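You operate a simulated robot arm through the tools that you are given. There is no shell and no other tool. Be economical: measure what you need, move in short steps, check, and stop when the job is done.

The job below is to be done with a simulated robot arm. You get a single attempt, and the scene is never put back.

Task
Stone the burr off steel plate 2, oil its middle and lay it in the small blue tray.
Fine: work on it in the steel holder; orange stone and white dauber go back, the green tin ends shut. Set down upright: orange stone, white dauber. A coat counts when it lies all over at full strength: go over it till it gets no stronger. What is to be rubbed or washed off counts as gone when no trace of it is left.

Only the result counts: the job must be done as asked and must still hold three seconds after the hand-in. Knocking over, shifting, dropping, spilling or breaking anything else fails it.

Robot
A 6-joint arm with a two-finger parallel gripper, fixed in place. Base frame: the origin is at the foot of the arm, x ahead of it, y to its left, z up; the work surface is at about z = 0.82. Readings come in m, degrees, newtons and seconds.
With the tool pointing down near the work surface it reaches from about 0.24 to 0.64 m from the base axis. Its first joint turns from -66.0 to 66.0 degrees. Payload 2.7 kg.
The TCP is the grasp point between the finger pads, 0.023 m short of the fingertips. In the tool frame z runs along the fingers and y along their closing line. Largest opening 0.094 m; finger width 0.038, thickness 0.01; the body of the gripper, 0.054 by 0.096 m, starts 0.039 m behind the TCP.
Orientation is told as [roll, pitch, yaw] about the base's x, y, z axes, in that order, counted from this pose: with the fingers straight down and closing along the base's y, the tool's x points along the base's -x, its y along +y and its z along -z.

Tools
- The arm moves only by the tool step_arm. Its argument "plan" is a list of rows, each a list of 3 entries, a list of its own where there are three numbers: the shift along the tool's x, y, z in m, then the turn, a rotation vector about the tool's x, y, z in degrees, then the opening in per cent of the stroke, from 0 (shut) to 100 (fully open). In form: [[[x, y, z], [rx, ry, rz], claw], ...]. A call has 1 to 20 rows; each row is the pose to reach, as a shift and turn from the pose commanded when the call began, along the tool's axes at that moment. Each row takes 0.2 s and may step no farther than 0.05 m and 8.6 degrees from the row before; otherwise, or with a gripper value out of range, the whole call is refused. A pose out of reach is approached as far as the arm can. The call stops where the force on the tool passes 90 N (or 10 N more than at its start, if that is more) or the arm is blocked; 0.2 s more then pass. Each finger travels about 0.045 m/s and halts on what it meets, pressing with about 29 N; the grip force reading is that of the motor and also rises with nothing between the fingers. The clock runs only during rows and for 0.2 s after the last one: add rows that repeat a pose to give the fingers time. It gives the time, the measured TCP pose, the force on the tool (base axes), the opening and the grip force at its end, in the units of the frame above (readings bear some noise), with the torque about the TCP (base axes, N m) and any sound that the robot's microphone picked up.
- Cameras (640 x 400 px; columns grow to the right, rows downward): "scene" is fixed at [0.0587, -0.4388, 1.4167]; the picture's right is [0.80, -0.59, 0.00], its down [-0.32, -0.43, -0.84] and it looks along [0.50, 0.68, -0.54] (base axes); focal length 360 px, centre (320, 200). "wrist" rides on the gripper at [0.087, 0.016, -0.075] in the tool frame; the picture's right is [-0.18, 0.98, 0.00], its down [-0.58, -0.11, -0.81] and it looks along [-0.79, -0.15, 0.59] (tool axes); focal length 243 px, centre (320, 200). There is no depth. A picture from a camera that has moved, and an enlarged one, comes with that camera's place and axes in the base frame and with its lens. The place of the scene camera against the robot may be out by one fixed shift of up to 0.025 m in any direction.
- capture(camera): a new picture of that camera. No time passes.
- inspect(camera, box): a new picture of the part [left, top, right, bottom] of that camera's present view, enlarged. No time passes.
- job_done(): hands the job in; it is judged then, once.

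Work in short steps. Places have to be worked out from the pictures, the camera data and where the tool is seen: move nearer, look again, correct. Check each grasp and each placing, and mend what went wrong. You have 120 turns and 64 pictures in all, those below and enlarged ones among them. Open the gripper and draw the arm clear of the work before you hand the job in, unless the task says otherwise; then end with one line.

The tools are called by a JSON object that holds its "fn" and its "kwargs". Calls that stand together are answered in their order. step_arm: Moves the arm, as the interface text tells. Its arguments: {"type":"object","properties":{"plan":{"type":"array","items":{"type":"array"}}},"required":["plan"]} The other tools are called the same way: capture (camera) takes a picture; inspect (camera, box) takes an enlarged picture of a part of a camera's view; job_done () hands the job in.

At the start:

```text
time: 0.0
eef_pos: [0.4444, 0.1983, 1.1583]
ee_rot: [0.1, 0.0, 0.1]
wrist_force: [0.1, 0.4, 0.6]
torque: [0.0, -0.01, 0.0]
width: 0.094
grip_force: 0.1
```

scene: 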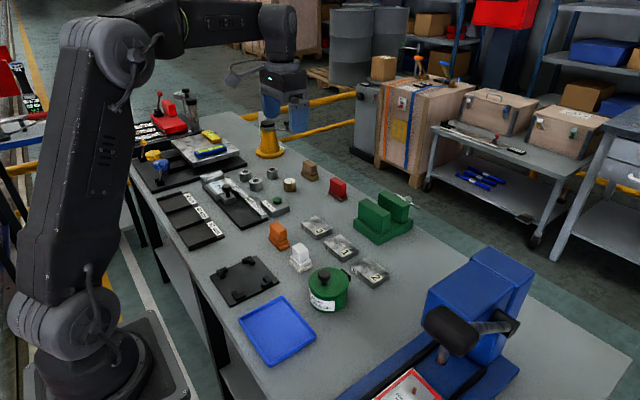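
wrist: 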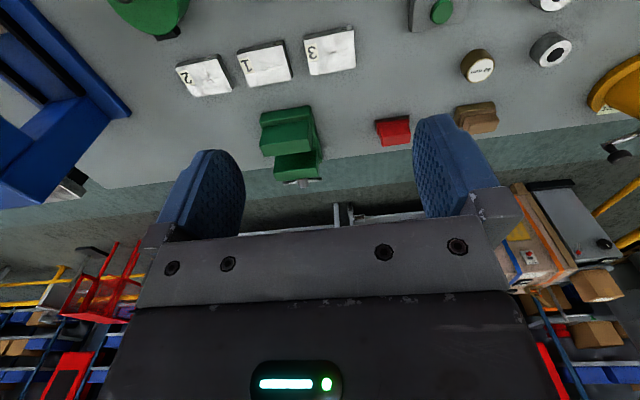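

The pictures show three plates, the orange stone, the white dauber, the green tin, the blue tray and a black holder. I'll enlarge the work area to see the details.

{"fn": "inspect", "kwargs": {"camera": "scene", "box": [200, 200, 420, 370]}}

{"fn": "inspect", "kwargs": {"camera": "scene", "box": [120, 80, 300, 260]}}

{"fn": "inspect", "kwargs": {"camera": "scene", "box": [290, 170, 430, 290]}}

```text
2.35 times, centred on (310, 285) of scene
camera zoom: at [0.0587, -0.4388, 1.4167], right [0.8, -0.59, 0.0], down [-0.32, -0.43, -0.84], along [0.5, 0.68, -0.54], focal length 846 px, centre (344, 0)
```

zoom: 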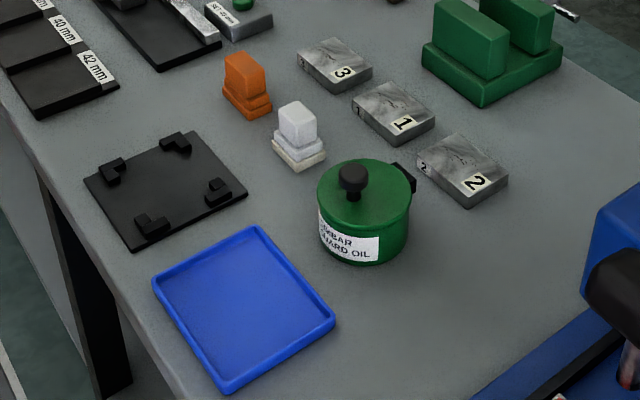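

```text
2.22 times, centred on (210, 170) of scene
camera zoom: at [0.0587, -0.4388, 1.4167], right [0.8, -0.59, 0.0], down [-0.32, -0.43, -0.84], along [0.5, 0.68, -0.54], focal length 799 px, centre (564, 267)
```

zoom: 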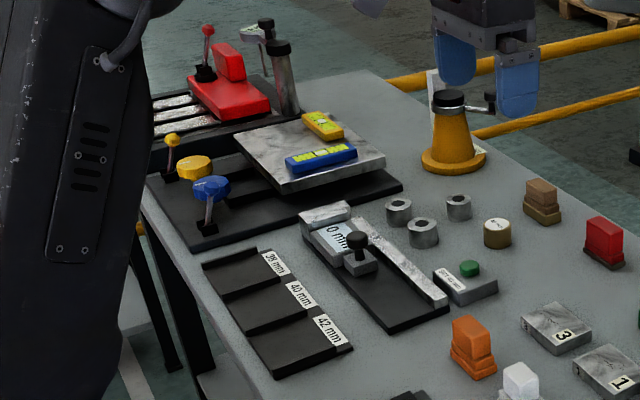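

```text
3.33 times, centred on (360, 230) of scene
camera zoom: at [0.0587, -0.4388, 1.4167], right [0.8, -0.59, 0.0], down [-0.32, -0.43, -0.84], along [0.5, 0.68, -0.54], focal length 1198 px, centre (187, 100)
```

zoom: 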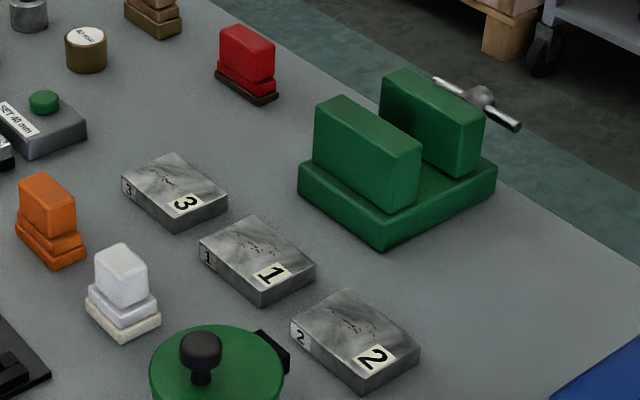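

I judge plate 2 to be near (0.51, -0.01) and the black nest near (0.28, 0.15). I'll move back and tilt the wrist so its camera looks steeply down over the whole work area.

{"fn": "step_arm", "kwargs": {"plan": [[[0.036, -0.025, 0], [0, 7.5, 0], 100], [[0.072, -0.05, 0], [0, 15, 0], 100], [[0.108, -0.075, 0], [0, 22.5, 0], 100], [[0.144, -0.1, 0], [0, 30, 0], 100], [[0.144, -0.1, 0], [0, 30, 0], 100]]}}

{"fn": "capture", "kwargs": {"camera": "wrist"}}

```text
time: 1.2
eef_pos: [0.2991, 0.0959, 1.1557]
ee_rot: [0.1, 30.1, 0.1]
wrist_force: [0.2, -0.4, -0.8]
torque: [0.01, 0.01, -0.05]
width: 0.0941
grip_force: 0.1
```

```text
58 pictures are left
camera wrist: at [0.2613, 0.1107, 1.2659], right [0.16, 0.98, -0.09], down [0.91, -0.11, 0.41], along [0.39, -0.15, -0.91], focal length 243 px, centre (320, 200)
```

wrist: 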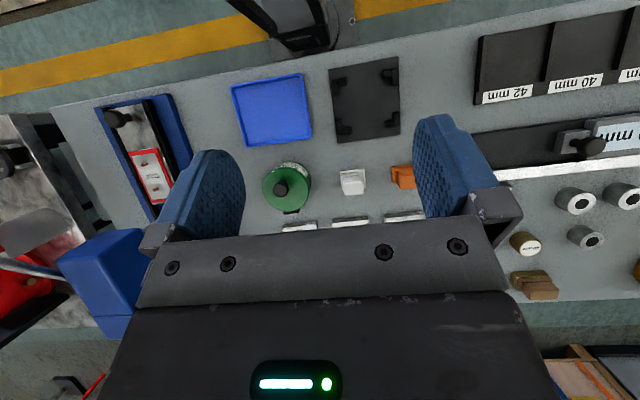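

The tray, nest, tin, dauber, stone and plates are all in view. I'll enlarge the area for measuring.

{"fn": "inspect", "kwargs": {"camera": "wrist", "box": [220, 50, 430, 181]}}

{"fn": "inspect", "kwargs": {"camera": "wrist", "box": [250, 140, 430, 252]}}

```text
3.05 times, centred on (325, 116) of wrist
camera zoom: at [0.2613, 0.1107, 1.2659], right [0.16, 0.98, -0.09], down [0.91, -0.11, 0.41], along [0.39, -0.15, -0.91], focal length 739 px, centre (305, 458)
```

zoom: 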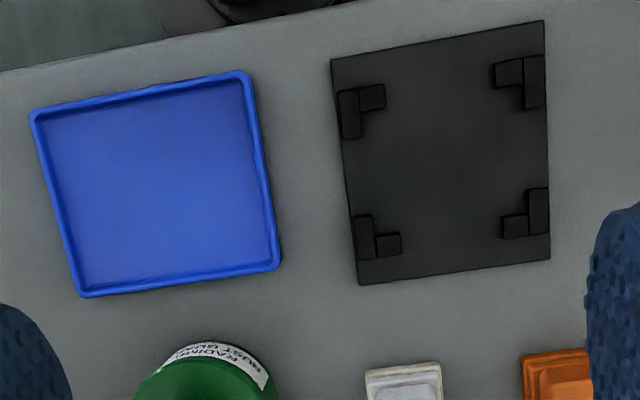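

```text
3.56 times, centred on (340, 196) of wrist
camera zoom: at [0.2613, 0.1107, 1.2659], right [0.16, 0.98, -0.09], down [0.91, -0.11, 0.41], along [0.39, -0.15, -0.91], focal length 863 px, centre (249, 214)
```

zoom: 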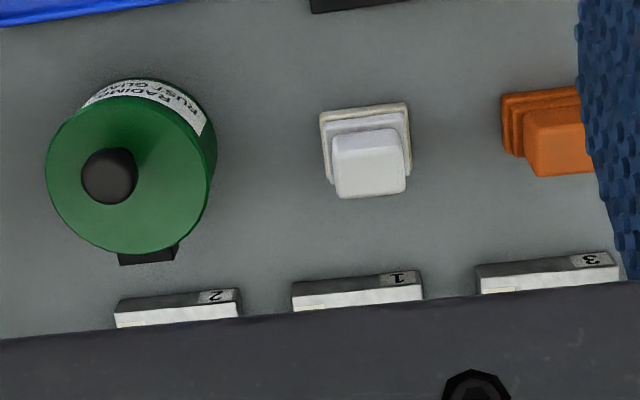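

The nest measures x 0.225–0.343 and y 0.089–0.196, with a pocket of about 0.063 × 0.082 centred near (0.283, 0.142). That suits plate 2, which is about 0.055 (x) by 0.075 (y). I'll move closer over the plates for accurate poses and to find the burr.

{"fn": "step_arm", "kwargs": {"plan": [[[-0.04, -0.0135, 0.009], [0, 0, 0], 100], [[-0.08, -0.027, 0.018], [0, 0, 0], 100], [[-0.12, -0.0405, 0.027], [0, 0, 0], 100], [[-0.16, -0.054, 0.036], [0, 0, 0], 100], [[-0.2, -0.0675, 0.045], [0, 0, 0], 100], [[-0.238, -0.081, 0.054], [0, 0, 0], 100], [[-0.238, -0.081, 0.054], [0, 0, 0], 100]]}}

{"fn": "capture", "kwargs": {"camera": "wrist"}}

```text
time: 2.8
eef_pos: [0.4802, 0.0154, 0.9923]
ee_rot: [0.2, 30.0, 0.1]
wrist_force: [-0.5, -1.1, -0.3]
torque: [0.02, 0.02, 0.0]
width: 0.0941
grip_force: 0.1
```

```text
55 pictures are left
camera wrist: at [0.4426, 0.0309, 1.1017], right [0.16, 0.98, -0.09], down [0.91, -0.11, 0.41], along [0.39, -0.15, -0.91], focal length 243 px, centre (320, 200)
```

wrist: 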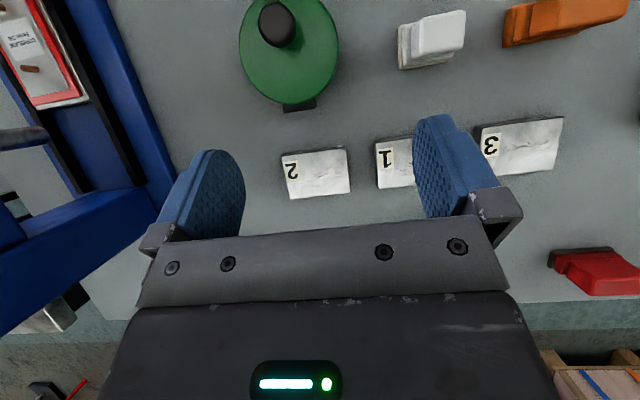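

{"fn": "inspect", "kwargs": {"camera": "wrist", "box": [262, 130, 374, 210]}}

{"fn": "inspect", "kwargs": {"camera": "wrist", "box": [230, 0, 470, 120]}}

```text
5.00 times, centred on (318, 170) of wrist
camera zoom: at [0.4426, 0.0309, 1.1017], right [0.16, 0.98, -0.09], down [0.91, -0.11, 0.41], along [0.39, -0.15, -0.91], focal length 1213 px, centre (330, 350)
```

zoom: 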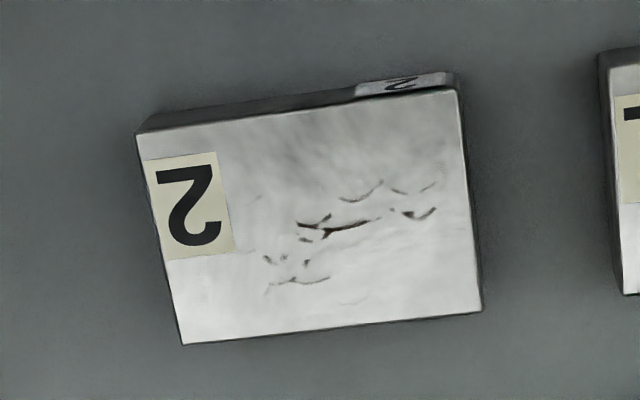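

```text
2.67 times, centred on (350, 60) of wrist
camera zoom: at [0.4426, 0.0309, 1.1017], right [0.16, 0.98, -0.09], down [0.91, -0.11, 0.41], along [0.39, -0.15, -0.91], focal length 647 px, centre (240, 573)
```

zoom: 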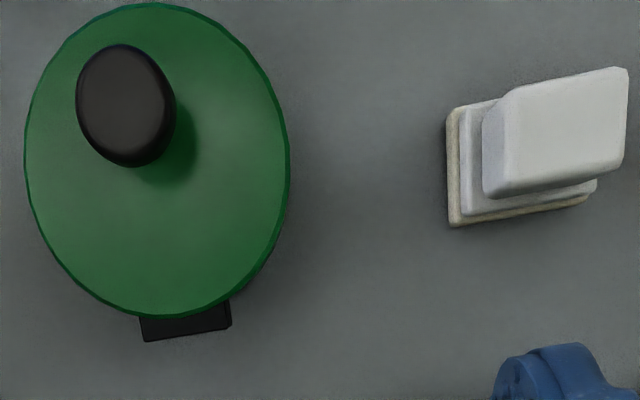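

The burr is the set of dark marks in the middle of plate 2's top. Plate 2 spans x 0.498–0.550 and y -0.0475–0.0245 (centre 0.524, -0.0115) and is axis-aligned. I'll straighten the tool over it, then yaw 90° to grip across x.

{"fn": "step_arm", "kwargs": {"plan": [[[-0.009, -0.007, -0.007], [0, -7.5, 0], 100], [[-0.017, -0.014, -0.014], [0, -15, 0], 100], [[-0.026, -0.02, -0.022], [0, -22.5, 0], 100], [[-0.034, -0.027, -0.029], [0, -30, 0], 100]]}}

{"fn": "step_arm", "kwargs": {"plan": [[[0, 0, 0], [0, 0, -8.5], 100], [[0, 0, 0], [0, 0, -17], 100], [[0, 0, 0], [0, 0, -25.5], 100], [[0, 0, 0], [0, 0, -34], 100], [[0, 0, 0], [0, 0, -42.5], 100], [[0, 0, 0], [0, 0, -51], 100], [[0, 0, 0], [0, 0, -59.5], 100], [[0, 0, 0], [0, 0, -68], 100], [[0, 0, 0], [0, 0, -76.5], 100], [[0, 0, 0], [0, 0, -85], 100], [[0, 0, 0], [0, 0, -90], 100], [[0, 0, 0], [0, 0, -90], 100]]}}

{"fn": "capture", "kwargs": {"camera": "wrist"}}

```text
time: 3.8
eef_pos: [0.524, -0.0105, 0.9988]
ee_rot: [0.0, -0.1, 0.2]
wrist_force: [0.0, 0.6, -0.5]
torque: [0.01, 0.0, 0.0]
width: 0.0939
grip_force: 0.1
```

```text
time: 6.4
eef_pos: [0.5241, -0.0092, 1.0008]
ee_rot: [0.0, 0.0, 90.2]
wrist_force: [-0.3, -0.6, -0.7]
torque: [-0.01, -0.01, 0.01]
width: 0.0941
grip_force: 0.0
```

```text
52 pictures are left
camera wrist: at [0.5071, -0.097, 1.0759], right [-0.98, 0.18, 0.0], down [0.11, 0.58, 0.81], along [0.15, 0.79, -0.59], focal length 243 px, centre (320, 200)
```

wrist: 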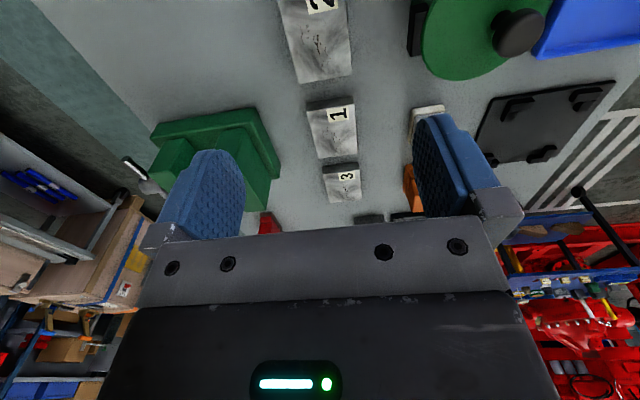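

The tool is over plate 2 with its axes aligned. I'll descend to z ≈ 0.846 and close.

{"fn": "step_arm", "kwargs": {"plan": [[[0, 0, 0.045], [0, 0, 0], 100], [[0, 0, 0.09], [0, 0, 0], 100], [[0, 0, 0.13], [0, 0, 0], 100], [[0, 0, 0.145], [0, 0, 0], 100], [[0, 0, 0.153], [0, 0, 0], 100], [[0, 0, 0.153], [0, 0, 0], 100]]}}

{"fn": "inspect", "kwargs": {"camera": "scene", "box": [290, 170, 450, 290]}}

```text
time: 7.8
eef_pos: [0.5242, -0.0091, 0.8477]
ee_rot: [0.0, -0.1, 90.1]
wrist_force: [0.8, 0.3, 0.8]
torque: [0.02, 0.0, -0.04]
width: 0.0942
grip_force: 0.0
```

```text
3.33 times, centred on (370, 230) of scene
camera zoom: at [0.0587, -0.4388, 1.4167], right [0.8, -0.59, 0.0], down [-0.32, -0.43, -0.84], along [0.5, 0.68, -0.54], focal length 1198 px, centre (153, 100)
```

zoom: 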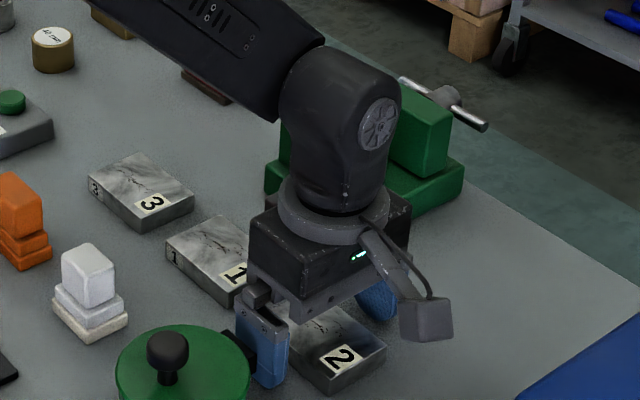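

The fingers straddle the plate, just clear of the tin's hasp. I'll close and lift a little to check the grip.

{"fn": "step_arm", "kwargs": {"plan": [[[0, 0, 0], [0, 0, 0], 0], [[0, 0, 0], [0, 0, 0], 0], [[0, 0, 0], [0, 0, 0], 0], [[0, 0, 0], [0, 0, 0], 0], [[0, 0, -0.01], [0, 0, 0], 0], [[0, 0, -0.04], [0, 0, 0], 0], [[0, 0, -0.08], [0, 0, 0], 0], [[0, 0, -0.12], [0, 0, 0], 0], [[0, 0, -0.12], [0, 0, 0], 0]]}}

{"fn": "capture", "kwargs": {"camera": "wrist"}}

```text
time: 9.8
eef_pos: [0.5233, -0.0106, 0.9677]
ee_rot: [0.0, -0.2, 90.1]
wrist_force: [0.5, -0.6, -0.5]
torque: [0.01, -0.03, -0.02]
width: 0.0001
grip_force: 28.8
```

```text
50 pictures are left
camera wrist: at [0.5066, -0.0979, 1.0436], right [-0.98, 0.18, 0.0], down [0.11, 0.58, 0.81], along [0.15, 0.79, -0.59], focal length 243 px, centre (320, 200)
```

wrist: 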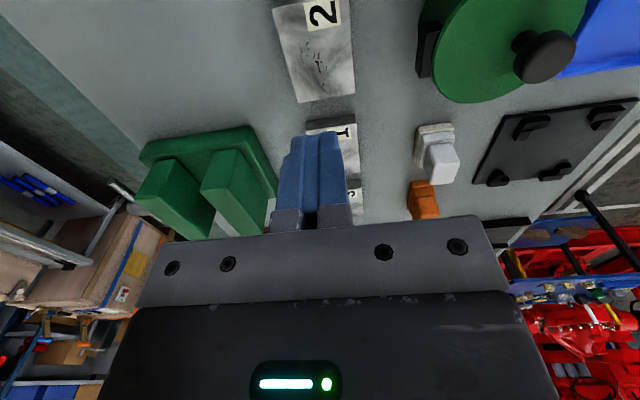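

The fingers closed on nothing, yet the plate has not moved and its top triangulates to z ≈ 0.837. I'll reopen, go back down slightly lower, close without lifting and read the width.

{"fn": "step_arm", "kwargs": {"plan": [[[0, 0, 0], [0, 0, 0], 100], [[0, 0, 0], [0, 0, 0], 100], [[0, 0, 0], [0, 0, 0], 100], [[0, 0, 0], [0, 0, 0], 100], [[0, 0, 0], [0, 0, 0], 100], [[0, 0, 0], [0, 0, 0], 100], [[0, 0, 0.04], [0, 0, 0], 100], [[0, 0, 0.08], [0, 0, 0], 100], [[0, 0, 0.11], [0, 0, 0], 100], [[0, 0, 0.122], [0, 0, 0], 100], [[0, 0, 0.122], [0, 0, 0], 100]]}}

{"fn": "step_arm", "kwargs": {"plan": [[[0, 0, 0], [0, 0, 0], 0], [[0, 0, 0], [0, 0, 0], 0], [[0, 0, 0], [0, 0, 0], 0], [[0, 0, 0], [0, 0, 0], 0], [[0, 0, 0], [0, 0, 0], 0], [[0, 0, 0], [0, 0, 0], 0]]}}

```text
time: 12.2
eef_pos: [0.524, -0.0094, 0.8433]
ee_rot: [0.0, -0.1, 90.1]
wrist_force: [-0.6, 0.1, 0.6]
torque: [0.04, 0.03, 0.0]
width: 0.0939
grip_force: 0.1
```

```text
time: 13.6
eef_pos: [0.5238, -0.0094, 0.846]
ee_rot: [0.0, -0.1, 90.1]
wrist_force: [2.1, 0.4, 0.3]
torque: [0.0, -0.03, -0.01]
width: 0.0537
grip_force: 29.7
```

It is now gripped at 0.0537 wide. I'll lift slowly and check that it holds.

{"fn": "step_arm", "kwargs": {"plan": [[[0, 0, -0.003], [0, 0, 0], 0], [[0, 0, -0.008], [0, 0, 0], 0], [[0, 0, -0.015], [0, 0, 0], 0], [[0, 0, -0.025], [0, 0, 0], 0], [[0, 0, -0.025], [0, 0, 0], 0]]}}

```text
time: 14.8
eef_pos: [0.5238, -0.0098, 0.8715]
ee_rot: [0.1, -0.1, 90.1]
wrist_force: [0.3, -0.9, -4.2]
torque: [0.01, 0.01, -0.02]
width: 0.0538
grip_force: 29.2
```

It holds (about 4 N). I'll raise it to z ≈ 1.0 and move partway, to where the camera can see the nest beside the fingers.

{"fn": "step_arm", "kwargs": {"plan": [[[0, 0, -0.04], [0, 0, 0], 0], [[0, 0, -0.08], [0, 0, 0], 0], [[0, 0, -0.13], [0, 0, 0], 0], [[-0.005, 0.05, -0.13], [0, 0, 0], 0], [[-0.01, 0.09, -0.13], [0, 0, 0], 0], [[-0.01, 0.104, -0.13], [0, 0, 0], 0], [[-0.01, 0.104, -0.13], [0, 0, 0], 0]]}}

{"fn": "capture", "kwargs": {"camera": "wrist"}}

{"fn": "inspect", "kwargs": {"camera": "wrist", "box": [390, 80, 550, 180]}}

```text
refused: row 4 steps farther than a row can; nothing moved
```

```text
49 pictures are left
camera wrist: at [0.5077, -0.0978, 0.9454], right [-0.98, 0.18, 0.0], down [0.11, 0.58, 0.81], along [0.15, 0.79, -0.59], focal length 243 px, centre (320, 200)
```

wrist: 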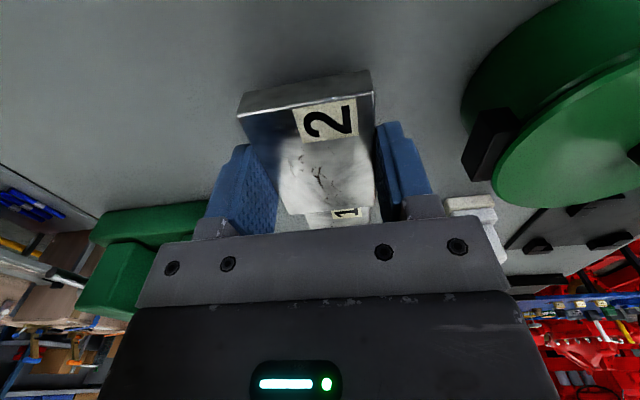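

```text
4.00 times, centred on (470, 130) of wrist
camera zoom: at [0.5077, -0.0978, 0.9454], right [-0.98, 0.18, 0.0], down [0.11, 0.58, 0.81], along [0.15, 0.79, -0.59], focal length 970 px, centre (-280, 480)
```

zoom: 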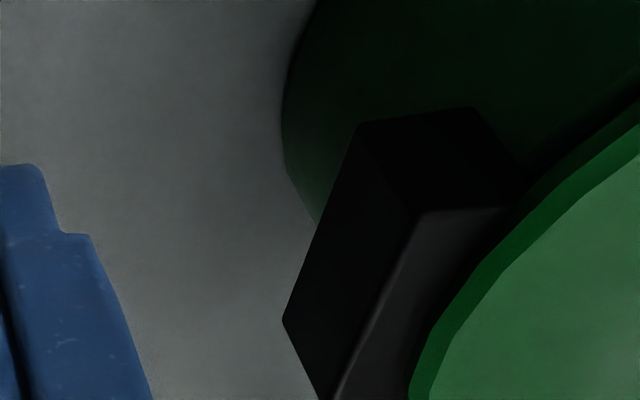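

The call was refused because one row stepped too far. The plate is held well, so I'll repeat the move with smaller steps.

{"fn": "step_arm", "kwargs": {"plan": [[[0, 0, -0.04], [0, 0, 0], 0], [[0, 0, -0.08], [0, 0, 0], 0], [[0, 0, -0.13], [0, 0, 0], 0], [[-0.005, 0.04, -0.13], [0, 0, 0], 0], [[-0.01, 0.08, -0.13], [0, 0, 0], 0], [[-0.01, 0.104, -0.13], [0, 0, 0], 0], [[-0.01, 0.104, -0.13], [0, 0, 0], 0]]}}

{"fn": "inspect", "kwargs": {"camera": "wrist", "box": [380, 80, 540, 180]}}

```text
time: 16.4
eef_pos: [0.4211, -0.0003, 1.0021]
ee_rot: [0.0, -0.2, 90.1]
wrist_force: [-0.4, 0.2, -4.4]
torque: [0.01, -0.03, 0.0]
width: 0.0537
grip_force: 29.4
```

```text
4.00 times, centred on (460, 130) of wrist
camera zoom: at [0.4044, -0.0883, 1.0767], right [-0.98, 0.18, 0.0], down [0.11, 0.58, 0.81], along [0.15, 0.79, -0.59], focal length 970 px, centre (-240, 480)
```

zoom: 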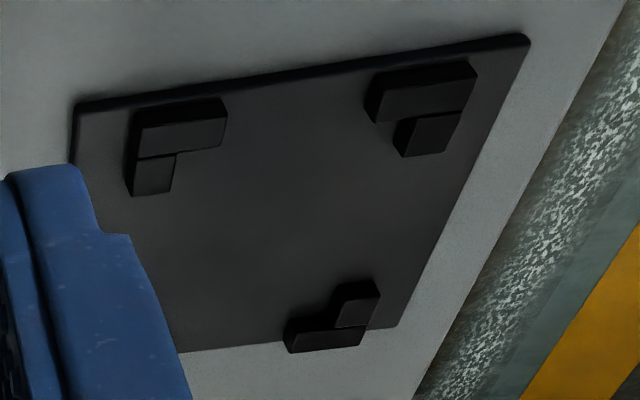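

Triangulating the two views puts the pocket at x 0.2535–0.316 and y 0.101–0.184, with block tops at about z 0.834 and the centre at (0.2845, 0.1425). I'll carry the plate over it and come down to just above it.

{"fn": "step_arm", "kwargs": {"plan": [[[-0.029, 0.0272, 0], [0, 0, 0], 0], [[-0.058, 0.0544, 0], [0, 0, 0], 0], [[-0.087, 0.0816, 0], [0, 0, 0], 0], [[-0.116, 0.1088, 0], [0, 0, 0], 0], [[-0.1448, 0.136, 0], [0, 0, 0], 0], [[-0.1448, 0.136, 0.04], [0, 0, 0], 0], [[-0.1448, 0.136, 0.08], [0, 0, 0], 0], [[-0.1448, 0.136, 0.12], [0, 0, 0], 0], [[-0.1448, 0.136, 0.12], [0, 0, 0], 0]]}}

{"fn": "capture", "kwargs": {"camera": "wrist"}}

{"fn": "inspect", "kwargs": {"camera": "scene", "box": [190, 220, 310, 320]}}

```text
time: 18.4
eef_pos: [0.2817, 0.144, 0.8826]
ee_rot: [0.0, -0.1, 90.1]
wrist_force: [0.0, 0.0, -5.0]
torque: [0.02, 0.0, -0.01]
width: 0.0538
grip_force: 29.4
```

```text
46 pictures are left
camera wrist: at [0.2671, 0.057, 0.9573], right [-0.98, 0.18, 0.0], down [0.11, 0.58, 0.81], along [0.15, 0.79, -0.59], focal length 243 px, centre (320, 200)
```

wrist: 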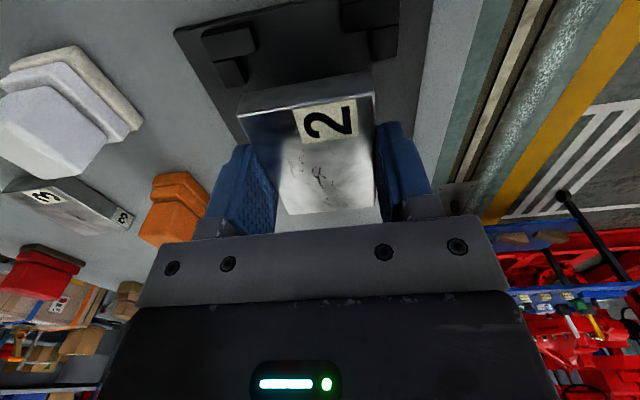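

```text
4.00 times, centred on (250, 270) of scene
camera zoom: at [0.0588, -0.4388, 1.4167], right [0.8, -0.59, 0.0], down [-0.32, -0.43, -0.84], along [0.5, 0.68, -0.54], focal length 1438 px, centre (600, -80)
```

zoom: 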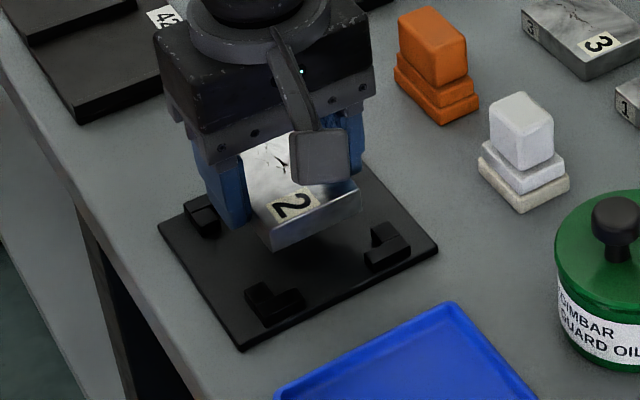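

It looks aligned with the pocket. I'll lower gently to just above the expected seat and watch the force.

{"fn": "step_arm", "kwargs": {"plan": [[[0, -0.001, 0.01], [0, 0, 0], 0], [[0, -0.001, 0.018], [0, 0, 0], 0], [[0, -0.001, 0.024], [0, 0, 0], 0], [[0, -0.001, 0.027], [0, 0, 0], 0], [[0, -0.001, 0.029], [0, 0, 0], 0], [[0, -0.001, 0.029], [0, 0, 0], 0]]}}

```text
time: 19.8
eef_pos: [0.2847, 0.1446, 0.8522]
ee_rot: [0.0, -0.1, 90.1]
wrist_force: [-0.3, 0.0, -4.4]
torque: [0.0, 0.0, 0.03]
width: 0.0538
grip_force: 29.4
```

There is no contact yet, so I'll go down in 1 mm steps.

{"fn": "step_arm", "kwargs": {"plan": [[[0, 0, 0.001], [0, 0, 0], 0], [[0, 0, 0.002], [0, 0, 0], 0], [[0, 0, 0.002], [0, 0, 0], 0]]}}

```text
time: 20.6
eef_pos: [0.285, 0.1445, 0.8508]
ee_rot: [0.0, -0.1, 90.1]
wrist_force: [-5.2, -4.7, 21.2]
torque: [-0.09, 0.14, 0.0]
width: 0.0539
grip_force: 28.9
```

It makes contact at z ≈ 0.851, the expected seat height. I'll ease back 1 mm, open and rise to look.

{"fn": "step_arm", "kwargs": {"plan": [[[0, 0, -0.0005], [0, 0, 0], 0], [[0, 0, -0.0005], [0, 0, 0], 30], [[0, 0, -0.0005], [0, 0, 0], 100], [[0, 0, -0.0005], [0, 0, 0], 100], [[0, 0, -0.0005], [0, 0, 0], 100], [[0, 0, -0.0005], [0, 0, 0], 100], [[0, 0, -0.02], [0, 0, 0], 100], [[0, 0, -0.06], [0, 0, 0], 100], [[0, 0, -0.1], [0, 0, 0], 100], [[0, 0, -0.13], [0, 0, 0], 100], [[0, 0, -0.13], [0, 0, 0], 100]]}}

{"fn": "capture", "kwargs": {"camera": "wrist"}}

{"fn": "inspect", "kwargs": {"camera": "scene", "box": [190, 220, 310, 320]}}

```text
time: 23.0
eef_pos: [0.2824, 0.1471, 0.9791]
ee_rot: [0.1, 0.0, 90.2]
wrist_force: [0.3, 0.0, 0.3]
torque: [0.02, -0.01, -0.03]
width: 0.0939
grip_force: 0.1
```

```text
44 pictures are left
camera wrist: at [0.2673, 0.0589, 1.0548], right [-0.98, 0.18, 0.0], down [0.11, 0.58, 0.81], along [0.15, 0.79, -0.59], focal length 243 px, centre (320, 200)
```

wrist: 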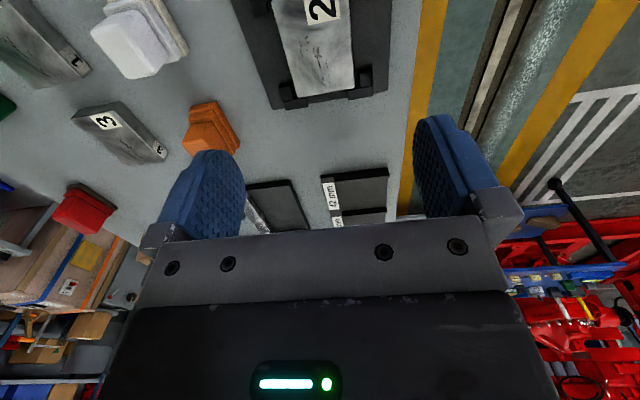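

```text
4.00 times, centred on (250, 270) of scene
camera zoom: at [0.0587, -0.4389, 1.4167], right [0.8, -0.59, 0.0], down [-0.32, -0.43, -0.84], along [0.5, 0.68, -0.54], focal length 1438 px, centre (600, -80)
```

zoom: 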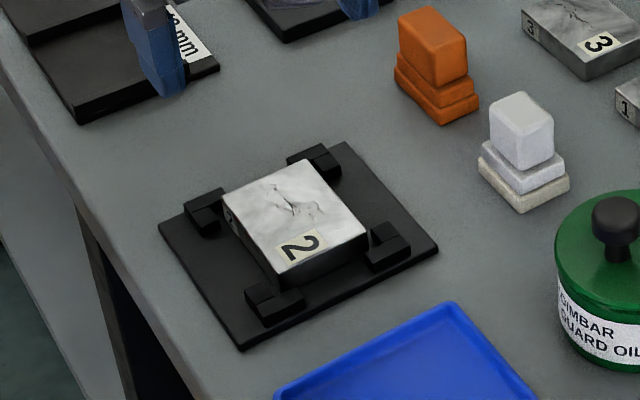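

The plate sits inside the four corner blocks. Next, the stone: I'll enlarge the stone and dauber from here.

{"fn": "inspect", "kwargs": {"camera": "wrist", "box": [75, 0, 255, 160]}}

```text
2.50 times, centred on (165, 80) of wrist
camera zoom: at [0.2673, 0.0589, 1.0548], right [-0.98, 0.18, 0.0], down [0.11, 0.58, 0.81], along [0.15, 0.79, -0.59], focal length 606 px, centre (708, 500)
```

zoom: 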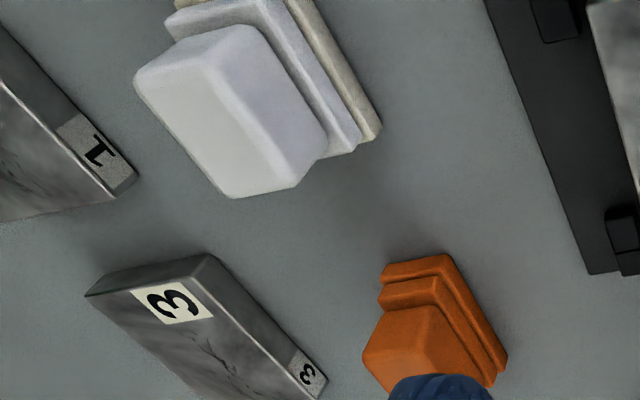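

The stone's base is at x 0.400–0.434, y 0.179–0.234 and axis-aligned. I'll hover over its centre (0.417, 0.2065) to check the handle's size and height.

{"fn": "step_arm", "kwargs": {"plan": [[[-0.0152, -0.0334, 0], [0, 0, 0], 100], [[-0.0304, -0.0668, 0], [0, 0, 0], 100], [[-0.0455, -0.1, 0.0], [0, 0, 0], 100], [[-0.0607, -0.1335, 0.01], [0, 0, 0], 100], [[-0.0607, -0.1335, 0.04], [0, 0, 0], 100], [[-0.0607, -0.1335, 0.04], [0, 0, 0], 100]]}}

{"fn": "inspect", "kwargs": {"camera": "wrist", "box": [240, 30, 400, 150]}}

{"fn": "inspect", "kwargs": {"camera": "scene", "box": [240, 190, 340, 270]}}

```text
time: 24.4
eef_pos: [0.4182, 0.2054, 0.9379]
ee_rot: [0.0, -0.1, 90.2]
wrist_force: [-0.7, 0.6, 0.1]
torque: [-0.04, -0.01, -0.01]
width: 0.0942
grip_force: 0.0
```

```text
3.33 times, centred on (320, 90) of wrist
camera zoom: at [0.4018, 0.1176, 1.0142], right [-0.98, 0.18, 0.0], down [0.11, 0.58, 0.81], along [0.15, 0.79, -0.59], focal length 809 px, centre (320, 567)
```

zoom: 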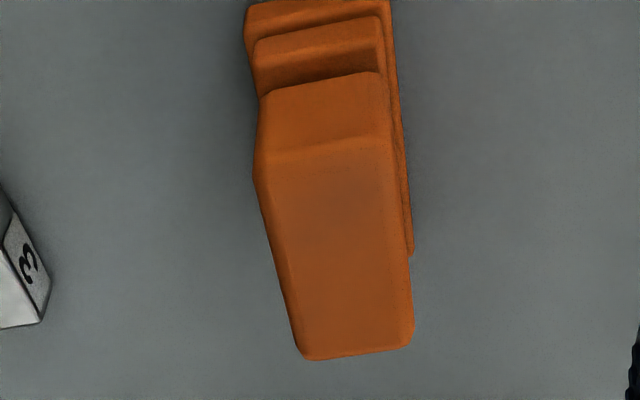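

```text
5.00 times, centred on (290, 230) of scene
camera zoom: at [0.0588, -0.4388, 1.4167], right [0.8, -0.59, 0.0], down [-0.32, -0.43, -0.84], along [0.5, 0.68, -0.54], focal length 1798 px, centre (470, 50)
```

zoom: 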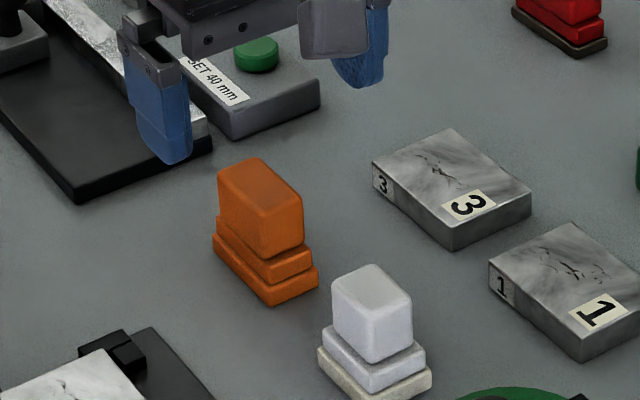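

The stone's handle is about 0.024 (x) by 0.041 (y), centred near (0.415, 0.207), from z 0.843 to 0.870. I'll descend to TCP 0.868 with a smaller opening and close slowly.

{"fn": "step_arm", "kwargs": {"plan": [[[0, 0.002, 0.03], [0, 0, 0], 60], [[0, 0.002, 0.055], [0, 0, 0], 60], [[0, 0.002, 0.065], [0, 0, 0], 60], [[0, 0.002, 0.07], [0, 0, 0], 60], [[0, 0.002, 0.07], [0, 0, 0], 60]]}}

{"fn": "step_arm", "kwargs": {"plan": [[[0, 0, 0], [0, 0, 0], 0], [[0, 0, 0], [0, 0, 0], 0], [[0, 0, 0], [0, 0, 0], 0], [[0, 0, 0], [0, 0, 0], 0], [[0, 0, 0], [0, 0, 0], 0], [[0, 0, 0], [0, 0, 0], 0]]}}

```text
time: 25.6
eef_pos: [0.4161, 0.2058, 0.8699]
ee_rot: [-0.1, -0.1, 90.0]
wrist_force: [0.6, 0.6, -0.2]
torque: [0.0, -0.04, 0.04]
width: 0.0564
grip_force: 0.1
```

```text
time: 27.0
eef_pos: [0.4169, 0.2057, 0.8702]
ee_rot: [0.0, -0.2, 90.1]
wrist_force: [-0.4, -0.8, 0.0]
torque: [-0.01, -0.02, -0.06]
width: 0.0256
grip_force: 29.3
```

The handle is gripped (0.0256). I'll lift it, carry it over the plate in the nest and stop just above contact.

{"fn": "step_arm", "kwargs": {"plan": [[[0, 0, -0.005], [0, 0, 0], 0], [[0, 0, -0.02], [0, 0, 0], 0], [[0, 0, -0.05], [0, 0, 0], 0], [[0, 0, -0.08], [0, 0, 0], 0], [[0.016, 0.033, -0.08], [0, 0, 0], 0], [[0.032, 0.066, -0.08], [0, 0, 0], 0], [[0.048, 0.099, -0.08], [0, 0, 0], 0], [[0.064, 0.132, -0.08], [0, 0, 0], 0], [[0.064, 0.132, -0.05], [0, 0, 0], 0], [[0.064, 0.132, -0.03], [0, 0, 0], 0], [[0.064, 0.132, -0.03], [0, 0, 0], 0]]}}

{"fn": "capture", "kwargs": {"camera": "wrist"}}

```text
time: 29.4
eef_pos: [0.2822, 0.141, 0.8995]
ee_rot: [0.0, -0.1, 90.1]
wrist_force: [0.9, -0.9, -2.1]
torque: [-0.01, 0.0, 0.01]
width: 0.0258
grip_force: 29.0
```

```text
39 pictures are left
camera wrist: at [0.2662, 0.0536, 0.9744], right [-0.98, 0.18, 0.0], down [0.11, 0.58, 0.81], along [0.15, 0.79, -0.59], focal length 243 px, centre (320, 200)
```

wrist: 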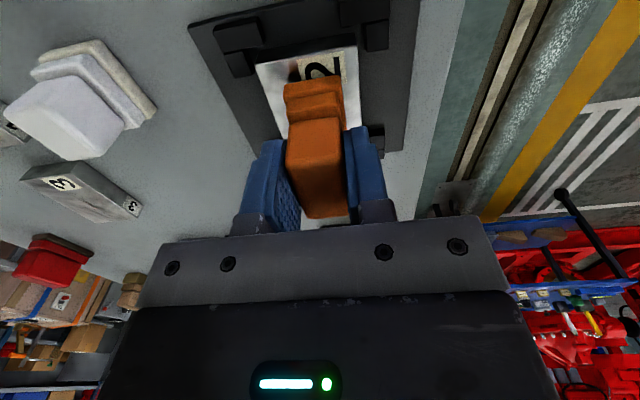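

The stone is upright over the plate. I'll lower it in small steps until it presses lightly.

{"fn": "step_arm", "kwargs": {"plan": [[[0, -0.001, 0.003], [0, 0, 0], 0], [[0, -0.001, 0.004], [0, 0, 0], 0], [[0, -0.001, 0.005], [0, 0, 0], 0], [[0, -0.001, 0.005], [0, 0, 0], 0]]}}

```text
time: 30.4
eef_pos: [0.2849, 0.1402, 0.8951]
ee_rot: [-0.1, 0.0, 90.0]
wrist_force: [-0.3, 0.0, -1.7]
torque: [0.0, 0.02, 0.0]
width: 0.0257
grip_force: 28.8
```

{"fn": "step_arm", "kwargs": {"plan": [[[0, 0, 0.001], [0, 0, 0], 0], [[0, 0, 0.002], [0, 0, 0], 0], [[0, 0, 0.002], [0, 0, 0], 0]]}}

```text
time: 31.2
eef_pos: [0.2849, 0.1415, 0.8925]
ee_rot: [-0.1, -0.1, 90.1]
wrist_force: [-6.0, -2.6, 23.5]
torque: [-0.07, 0.21, 0.02]
width: 0.0257
grip_force: 28.7
```

It is in contact at about 23 N. I'll ease slightly and rub with strokes over the middle of the plate.

{"fn": "step_arm", "kwargs": {"plan": [[[0.006, 0, -0.0004], [0, 0, 0], 0], [[0.012, 0, -0.0004], [0, 0, 0], 0], [[0, 0, -0.0004], [0, 0, 0], 0], [[-0.012, 0, -0.0004], [0, 0, 0], 0], [[0, 0.006, -0.0004], [0, 0, 0], 0], [[0.012, 0.008, -0.0004], [0, 0, 0], 0], [[0, 0.008, -0.0004], [0, 0, 0], 0], [[-0.012, 0.008, -0.0004], [0, 0, 0], 0], [[-0.012, 0, -0.0004], [0, 0, 0], 0], [[-0.012, -0.008, -0.0004], [0, 0, 0], 0], [[0, -0.008, -0.0004], [0, 0, 0], 0], [[0.012, -0.008, -0.0004], [0, 0, 0], 0], [[0.012, 0.004, -0.0004], [0, 0, 0], 0], [[0, 0.01, -0.0004], [0, 0, 0], 0], [[0, -0.002, -0.0004], [0, 0, 0], 0], [[0, -0.01, -0.0004], [0, 0, 0], 0], [[0, 0, -0.0004], [0, 0, 0], 0], [[0, 0, -0.0004], [0, 0, 0], 0]]}}

```text
time: 35.0
eef_pos: [0.2847, 0.1409, 0.8933]
ee_rot: [0.1, -0.2, 90.1]
wrist_force: [0.5, 0.3, -0.8]
torque: [-0.07, 0.03, -0.01]
width: 0.0257
grip_force: 29.0
```

The pressure fell to about 1 N. I'll press down slightly more and repeat the strokes.

{"fn": "step_arm", "kwargs": {"plan": [[[0, 0, 0.0005], [0, 0, 0], 0], [[0.012, 0, 0.0006], [0, 0, 0], 0], [[0, 0, 0.0006], [0, 0, 0], 0], [[-0.012, 0, 0.0006], [0, 0, 0], 0], [[0, 0.006, 0.0006], [0, 0, 0], 0], [[0.012, 0.008, 0.0006], [0, 0, 0], 0], [[0, 0.008, 0.0006], [0, 0, 0], 0], [[-0.012, 0.008, 0.0006], [0, 0, 0], 0], [[-0.012, 0, 0.0006], [0, 0, 0], 0], [[-0.012, -0.008, 0.0006], [0, 0, 0], 0], [[0, -0.008, 0.0006], [0, 0, 0], 0], [[0.012, -0.008, 0.0006], [0, 0, 0], 0], [[0.012, 0.004, 0.0006], [0, 0, 0], 0], [[0, 0.01, 0.0006], [0, 0, 0], 0], [[0, -0.002, 0.0006], [0, 0, 0], 0], [[0, -0.01, 0.0006], [0, 0, 0], 0], [[0, 0, 0.0006], [0, 0, 0], 0], [[0, 0, 0.0006], [0, 0, 0], 0]]}}

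```text
time: 38.8
eef_pos: [0.2854, 0.1429, 0.8918]
ee_rot: [-0.1, -0.1, 90.0]
wrist_force: [4.2, 0.2, 6.0]
torque: [-0.15, -0.1, 0.02]
width: 0.0256
grip_force: 28.9
```

Contact was good (about 8 N). I'll lift to look at the burr.

{"fn": "step_arm", "kwargs": {"plan": [[[0, 0, -0.01], [0, 0, 0], 0], [[0, 0, -0.04], [0, 0, 0], 0], [[-0.03, -0.03, -0.07], [0, 0, 0], 0], [[-0.06, -0.06, -0.07], [0, 0, 0], 0], [[-0.06, -0.06, -0.07], [0, 0, 0], 0]]}}

{"fn": "inspect", "kwargs": {"camera": "scene", "box": [205, 230, 285, 300]}}

```text
refused: row 3 steps farther than a row can; nothing moved
```

```text
5.71 times, centred on (245, 265) of scene
camera zoom: at [0.0588, -0.4389, 1.4167], right [0.8, -0.59, 0.0], down [-0.32, -0.43, -0.84], along [0.5, 0.68, -0.54], focal length 2055 px, centre (749, -171)
```

zoom: 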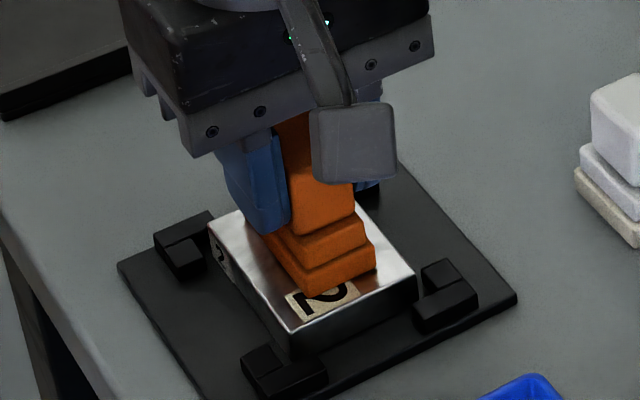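

The lift was refused for step size. I'll redo it with smaller steps, and keep the picture for after the move.

{"fn": "step_arm", "kwargs": {"plan": [[[0, 0, -0.01], [0, 0, 0], 0], [[0, 0, -0.04], [0, 0, 0], 0], [[-0.02, -0.02, -0.07], [0, 0, 0], 0], [[-0.045, -0.045, -0.07], [0, 0, 0], 0], [[-0.06, -0.06, -0.07], [0, 0, 0], 0], [[-0.06, -0.06, -0.07], [0, 0, 0], 0]]}}

```text
time: 40.2
eef_pos: [0.3453, 0.2022, 0.9617]
ee_rot: [-0.1, -0.1, 90.2]
wrist_force: [-0.2, 0.4, -1.4]
torque: [-0.03, 0.0, 0.01]
width: 0.0254
grip_force: 29.1
```

{"fn": "inspect", "kwargs": {"camera": "scene", "box": [205, 230, 285, 300]}}

```text
5.71 times, centred on (245, 265) of scene
camera zoom: at [0.0588, -0.4388, 1.4167], right [0.8, -0.59, 0.0], down [-0.32, -0.43, -0.84], along [0.5, 0.68, -0.54], focal length 2055 px, centre (749, -171)
```

zoom: 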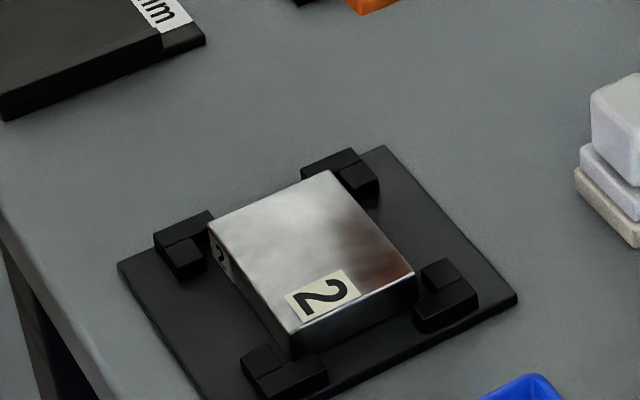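

The burr marks look gone; the brown tint may be the orange stone reflected in the plate. I'll bring the stone above its original place and check the plate again.

{"fn": "step_arm", "kwargs": {"plan": [[[-0.002, -0.036, 0], [0, 0, 0], 0], [[-0.0035, -0.0715, 0], [0, 0, 0], 0], [[-0.0035, -0.0715, 0.04], [0, 0, 0], 0], [[-0.0035, -0.0715, 0.08], [0, 0, 0], 0], [[-0.0035, -0.0715, 0.08], [0, 0, 0], 0]]}}

{"fn": "inspect", "kwargs": {"camera": "scene", "box": [200, 190, 340, 290]}}

```text
time: 41.4
eef_pos: [0.4189, 0.2055, 0.8811]
ee_rot: [0.1, -0.2, 90.1]
wrist_force: [-0.6, -0.9, -2.0]
torque: [-0.03, 0.02, -0.02]
width: 0.0256
grip_force: 29.3
```

```text
4.00 times, centred on (270, 240) of scene
camera zoom: at [0.0588, -0.4388, 1.4167], right [0.8, -0.59, 0.0], down [-0.32, -0.43, -0.84], along [0.5, 0.68, -0.54], focal length 1438 px, centre (520, 40)
```

zoom: 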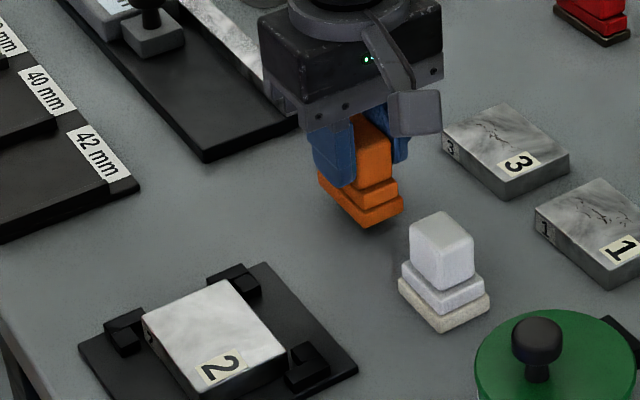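

{"fn": "inspect", "kwargs": {"camera": "scene", "box": [228, 255, 278, 292]}}

```text
10.81 times, centred on (253, 274) of scene
camera zoom: at [0.0588, -0.4388, 1.4167], right [0.8, -0.59, 0.0], down [-0.32, -0.43, -0.84], along [0.5, 0.68, -0.54], focal length 3887 px, centre (1044, -595)
```

zoom: 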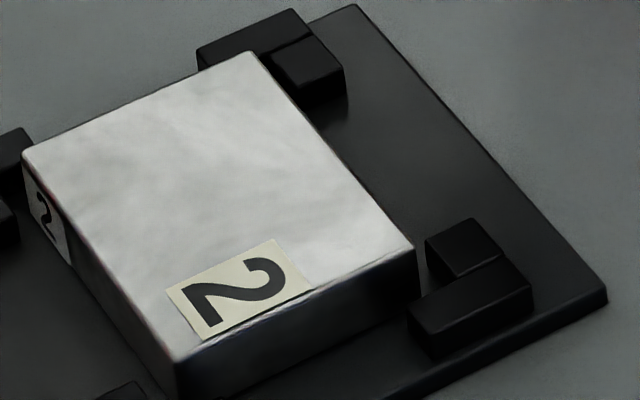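

No trace of the burr is left. I'll set the stone back down where it stood, in small steps.

{"fn": "step_arm", "kwargs": {"plan": [[[0, 0, 0.006], [0, 0, 0], 0], [[0, 0, 0.009], [0, 0, 0], 0], [[0, 0, 0.0105], [0, 0, 0], 0], [[0, 0, 0.0105], [0, 0, 0], 0]]}}

```text
time: 42.4
eef_pos: [0.4172, 0.2054, 0.8712]
ee_rot: [0.0, -0.1, 90.1]
wrist_force: [0.6, -0.1, -2.9]
torque: [-0.05, 0.05, -0.02]
width: 0.026
grip_force: 28.4
```

{"fn": "step_arm", "kwargs": {"plan": [[[0, 0, 0.001], [0, 0, 0], 0], [[0, 0, 0.0015], [0, 0, 0], 0], [[0, 0, 0.0015], [0, 0, 0], 0]]}}

```text
time: 43.2
eef_pos: [0.4164, 0.2059, 0.8703]
ee_rot: [-0.1, -0.1, 90.0]
wrist_force: [0.2, 0.1, -1.3]
torque: [0.0, 0.02, 0.0]
width: 0.0257
grip_force: 28.9
```

{"fn": "step_arm", "kwargs": {"plan": [[[0, 0, 0.0008], [0, 0, 0], 0], [[0, 0, 0.0016], [0, 0, 0], 0], [[0, 0, 0.0016], [0, 0, 0], 0]]}}

```text
time: 44.0
eef_pos: [0.4174, 0.2048, 0.8691]
ee_rot: [-0.1, -0.1, 90.1]
wrist_force: [-1.1, 1.1, 3.0]
torque: [0.0, 0.12, -0.05]
width: 0.0255
grip_force: 29.5
```

The stone stands on the bench. I'll release it, rise, and move to look at the green tin.

{"fn": "step_arm", "kwargs": {"plan": [[[0, 0, 0], [0, 0, 0], 30], [[0, 0, 0], [0, 0, 0], 60], [[0, 0, 0], [0, 0, 0], 60], [[0, 0, 0], [0, 0, 0], 60], [[0, 0, -0.03], [0, 0, 0], 60], [[0, 0, -0.07], [0, 0, 0], 60], [[0, 0, -0.11], [0, 0, 0], 60], [[0.04, 0, -0.13], [0, 0, 0], 60], [[0.085, 0.005, -0.13], [0, 0, 0], 60], [[0.13, 0.01, -0.13], [0, 0, 0], 60], [[0.175, 0.015, -0.13], [0, 0, 0], 60], [[0.215, 0.02, -0.13], [0, 0, 0], 60], [[0.215, 0.02, -0.13], [0, 0, 0], 60]]}}

{"fn": "capture", "kwargs": {"camera": "wrist"}}

{"fn": "inspect", "kwargs": {"camera": "scene", "box": [250, 210, 370, 320]}}

```text
time: 46.8
eef_pos: [0.3988, -0.0109, 0.9984]
ee_rot: [0.1, -0.1, 90.1]
wrist_force: [0.3, -0.2, -0.8]
torque: [0.05, 0.0, 0.04]
width: 0.0565
grip_force: 0.0
```

```text
34 pictures are left
camera wrist: at [0.3801, -0.0993, 1.0737], right [-0.98, 0.18, 0.0], down [0.11, 0.58, 0.81], along [0.15, 0.79, -0.59], focal length 243 px, centre (320, 200)
```

wrist: 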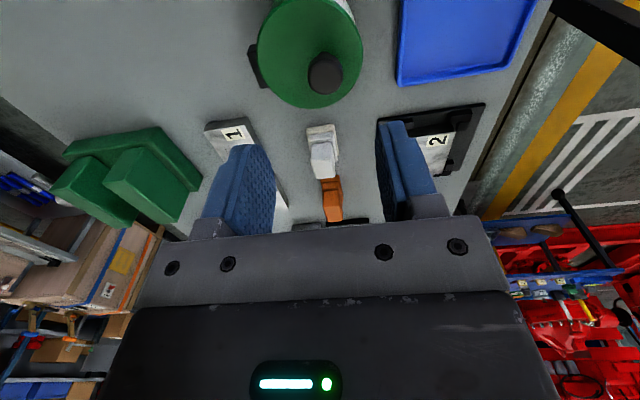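

```text
3.64 times, centred on (310, 265) of scene
camera zoom: at [0.0587, -0.4389, 1.4167], right [0.8, -0.59, 0.0], down [-0.32, -0.43, -0.84], along [0.5, 0.68, -0.54], focal length 1308 px, centre (356, -36)
```

zoom: 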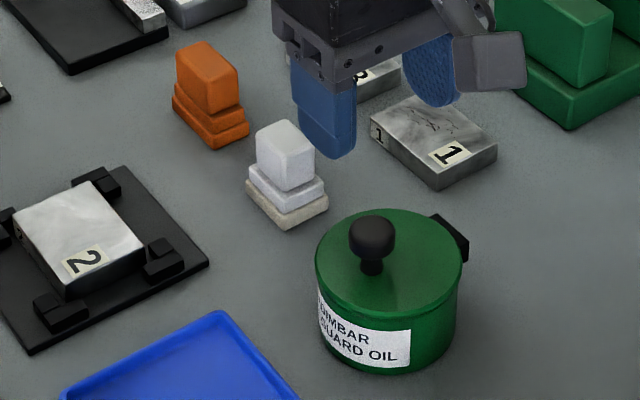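

The tin's lid carries an off-centre knob (near x 0.39) and a black block at its +x edge, which looks like a hinge. I'll yaw back to 0 so the fingers close along y and the knob can pivot between the pads, then look at it closely.

{"fn": "step_arm", "kwargs": {"plan": [[[0, 0.009, 0], [0, 0, 8.5], 60], [[0, 0.009, 0], [0, 0, 17], 60], [[0, 0.009, 0], [0, 0, 25.5], 60], [[0, 0.009, 0], [0, 0, 34], 60], [[0, 0.009, 0], [0, 0, 42.5], 60], [[0, 0.009, 0], [0, 0, 51], 60], [[0, 0.009, 0], [0, 0, 59.5], 60], [[0, 0.009, 0], [0, 0, 68], 60], [[0, 0.009, 0], [0, 0, 76.5], 60], [[0, 0.009, 0], [0, 0, 85], 60], [[0, 0.009, 0], [0, 0, 90], 60], [[0, 0.009, 0], [0, 0, 90], 60]]}}

{"fn": "inspect", "kwargs": {"camera": "wrist", "box": [240, 20, 400, 140]}}

```text
time: 49.4
eef_pos: [0.3876, -0.0111, 0.9983]
ee_rot: [0.1, 0.1, 0.0]
wrist_force: [-0.2, 0.2, -0.3]
torque: [-0.02, 0.02, 0.02]
width: 0.0563
grip_force: 0.0
```

```text
3.33 times, centred on (320, 80) of wrist
camera zoom: at [0.301, 0.0045, 1.0739], right [0.18, 0.98, 0.0], down [0.58, -0.11, 0.81], along [0.79, -0.15, -0.59], focal length 809 px, centre (320, 600)
```

zoom: 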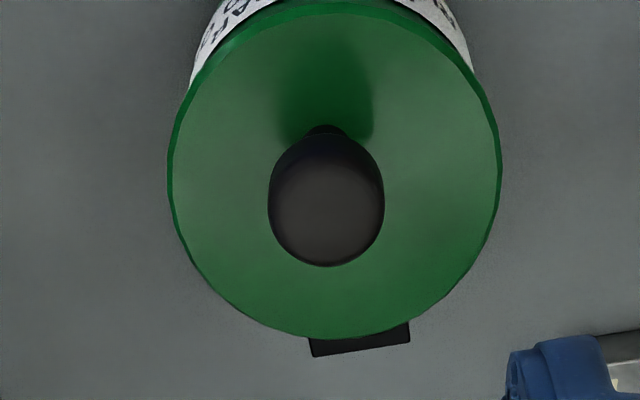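

The lid is centred at (0.4025, -0.0105) with radius 0.04 and a hinge block at x ≈ 0.446. The knob is at (0.390, -0.011), 25 mm wide, with its top near z 0.905. I'll go down and grip it.

{"fn": "step_arm", "kwargs": {"plan": [[[-0.001, 0, 0.04], [0, 0, 0], 60], [[-0.001, 0, 0.075], [0, 0, 0], 60], [[-0.001, 0, 0.088], [0, 0, 0], 60], [[-0.001, 0, 0.094], [0, 0, 0], 60], [[-0.001, 0, 0.094], [0, 0, 0], 60], [[-0.001, 0, 0.094], [0, 0, 0], 0], [[-0.001, 0, 0.094], [0, 0, 0], 0], [[-0.001, 0, 0.094], [0, 0, 0], 0], [[-0.001, 0, 0.094], [0, 0, 0], 0], [[-0.001, 0, 0.094], [0, 0, 0], 0], [[-0.001, 0, 0.094], [0, 0, 0], 0]]}}

```text
time: 51.8
eef_pos: [0.3885, -0.01, 0.9026]
ee_rot: [0.2, -0.1, 0.1]
wrist_force: [0.4, 6.1, -3.9]
torque: [0.08, 0.18, 0.06]
width: 0.0246
grip_force: 44.9
```

The knob is gripped at 0.0246. I'll lift 4 mm as a test and look at the force response.

{"fn": "step_arm", "kwargs": {"plan": [[[0, -0.0005, -0.001], [0, 0, 0], 0], [[0, -0.0005, -0.002], [0, 0, 0], 0], [[0, -0.0005, -0.004], [0, 0, 0], 0], [[0, -0.0005, -0.004], [0, 0, 0], 0]]}}

{"fn": "inspect", "kwargs": {"camera": "scene", "box": [280, 230, 380, 310]}}

```text
time: 52.8
eef_pos: [0.3902, -0.01, 0.9079]
ee_rot: [0.1, 0.0, 0.1]
wrist_force: [13.9, 9.9, -24.2]
torque: [0.1, 0.86, 0.0]
width: 0.025
grip_force: 45.4
```

```text
5.00 times, centred on (330, 270) of scene
camera zoom: at [0.0594, -0.4386, 1.4168], right [0.8, -0.59, 0.0], down [-0.32, -0.43, -0.84], along [0.5, 0.68, -0.54], focal length 1798 px, centre (270, -150)
```

zoom: 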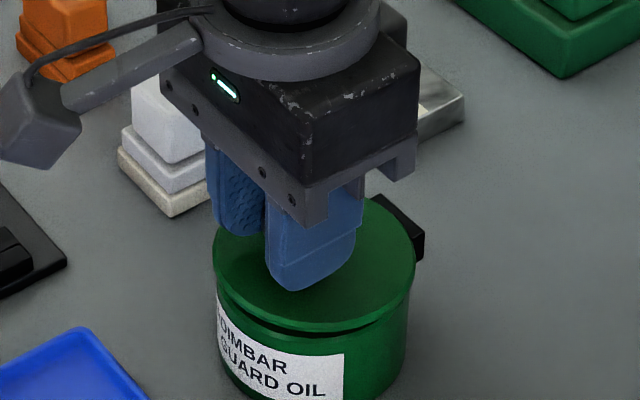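

The lid is hinged at +x: a front gap is opening. I'll follow the arc about the hinge (0.445, 0.872), rotating the tool along with the lid.

{"fn": "step_arm", "kwargs": {"plan": [[[-0.0023, 0.001, 0], [0, 4, 0], 0], [[-0.0062, 0.001, -0.0052], [0, 10, 0], 0], [[-0.0115, 0.001, -0.011], [0, 17, 0], 0], [[-0.0174, 0.001, -0.0161], [0, 24, 0], 0], [[-0.0174, 0.001, -0.0161], [0, 24, 0], 0]]}}

```text
time: 54.0
eef_pos: [0.4086, -0.0098, 0.9258]
ee_rot: [-0.1, 23.7, 0.1]
wrist_force: [16.4, -5.4, 10.4]
torque: [-0.04, -1.35, 0.02]
width: 0.0251
grip_force: 45.0
```

The force and torque balance shows the hinge is a bit farther off, near (0.455, 0.867). I'll correct the arc and carry on to 45°.

{"fn": "step_arm", "kwargs": {"plan": [[[-0.0012, 0, -0.0045], [0, 0, 0], 0], [[-0.006, 0, -0.0123], [0, 7, 0], 0], [[-0.0119, 0, -0.0194], [0, 14, 0], 0], [[-0.0185, 0, -0.0258], [0, 21, 0], 0], [[-0.0185, 0, -0.0258], [0, 21, 0], 0]]}}

```text
time: 55.2
eef_pos: [0.4335, -0.0106, 0.9385]
ee_rot: [0.1, 44.9, 0.0]
wrist_force: [0.4, -20.7, -33.0]
torque: [-0.12, 0.42, 0.08]
width: 0.0249
grip_force: 45.0
```

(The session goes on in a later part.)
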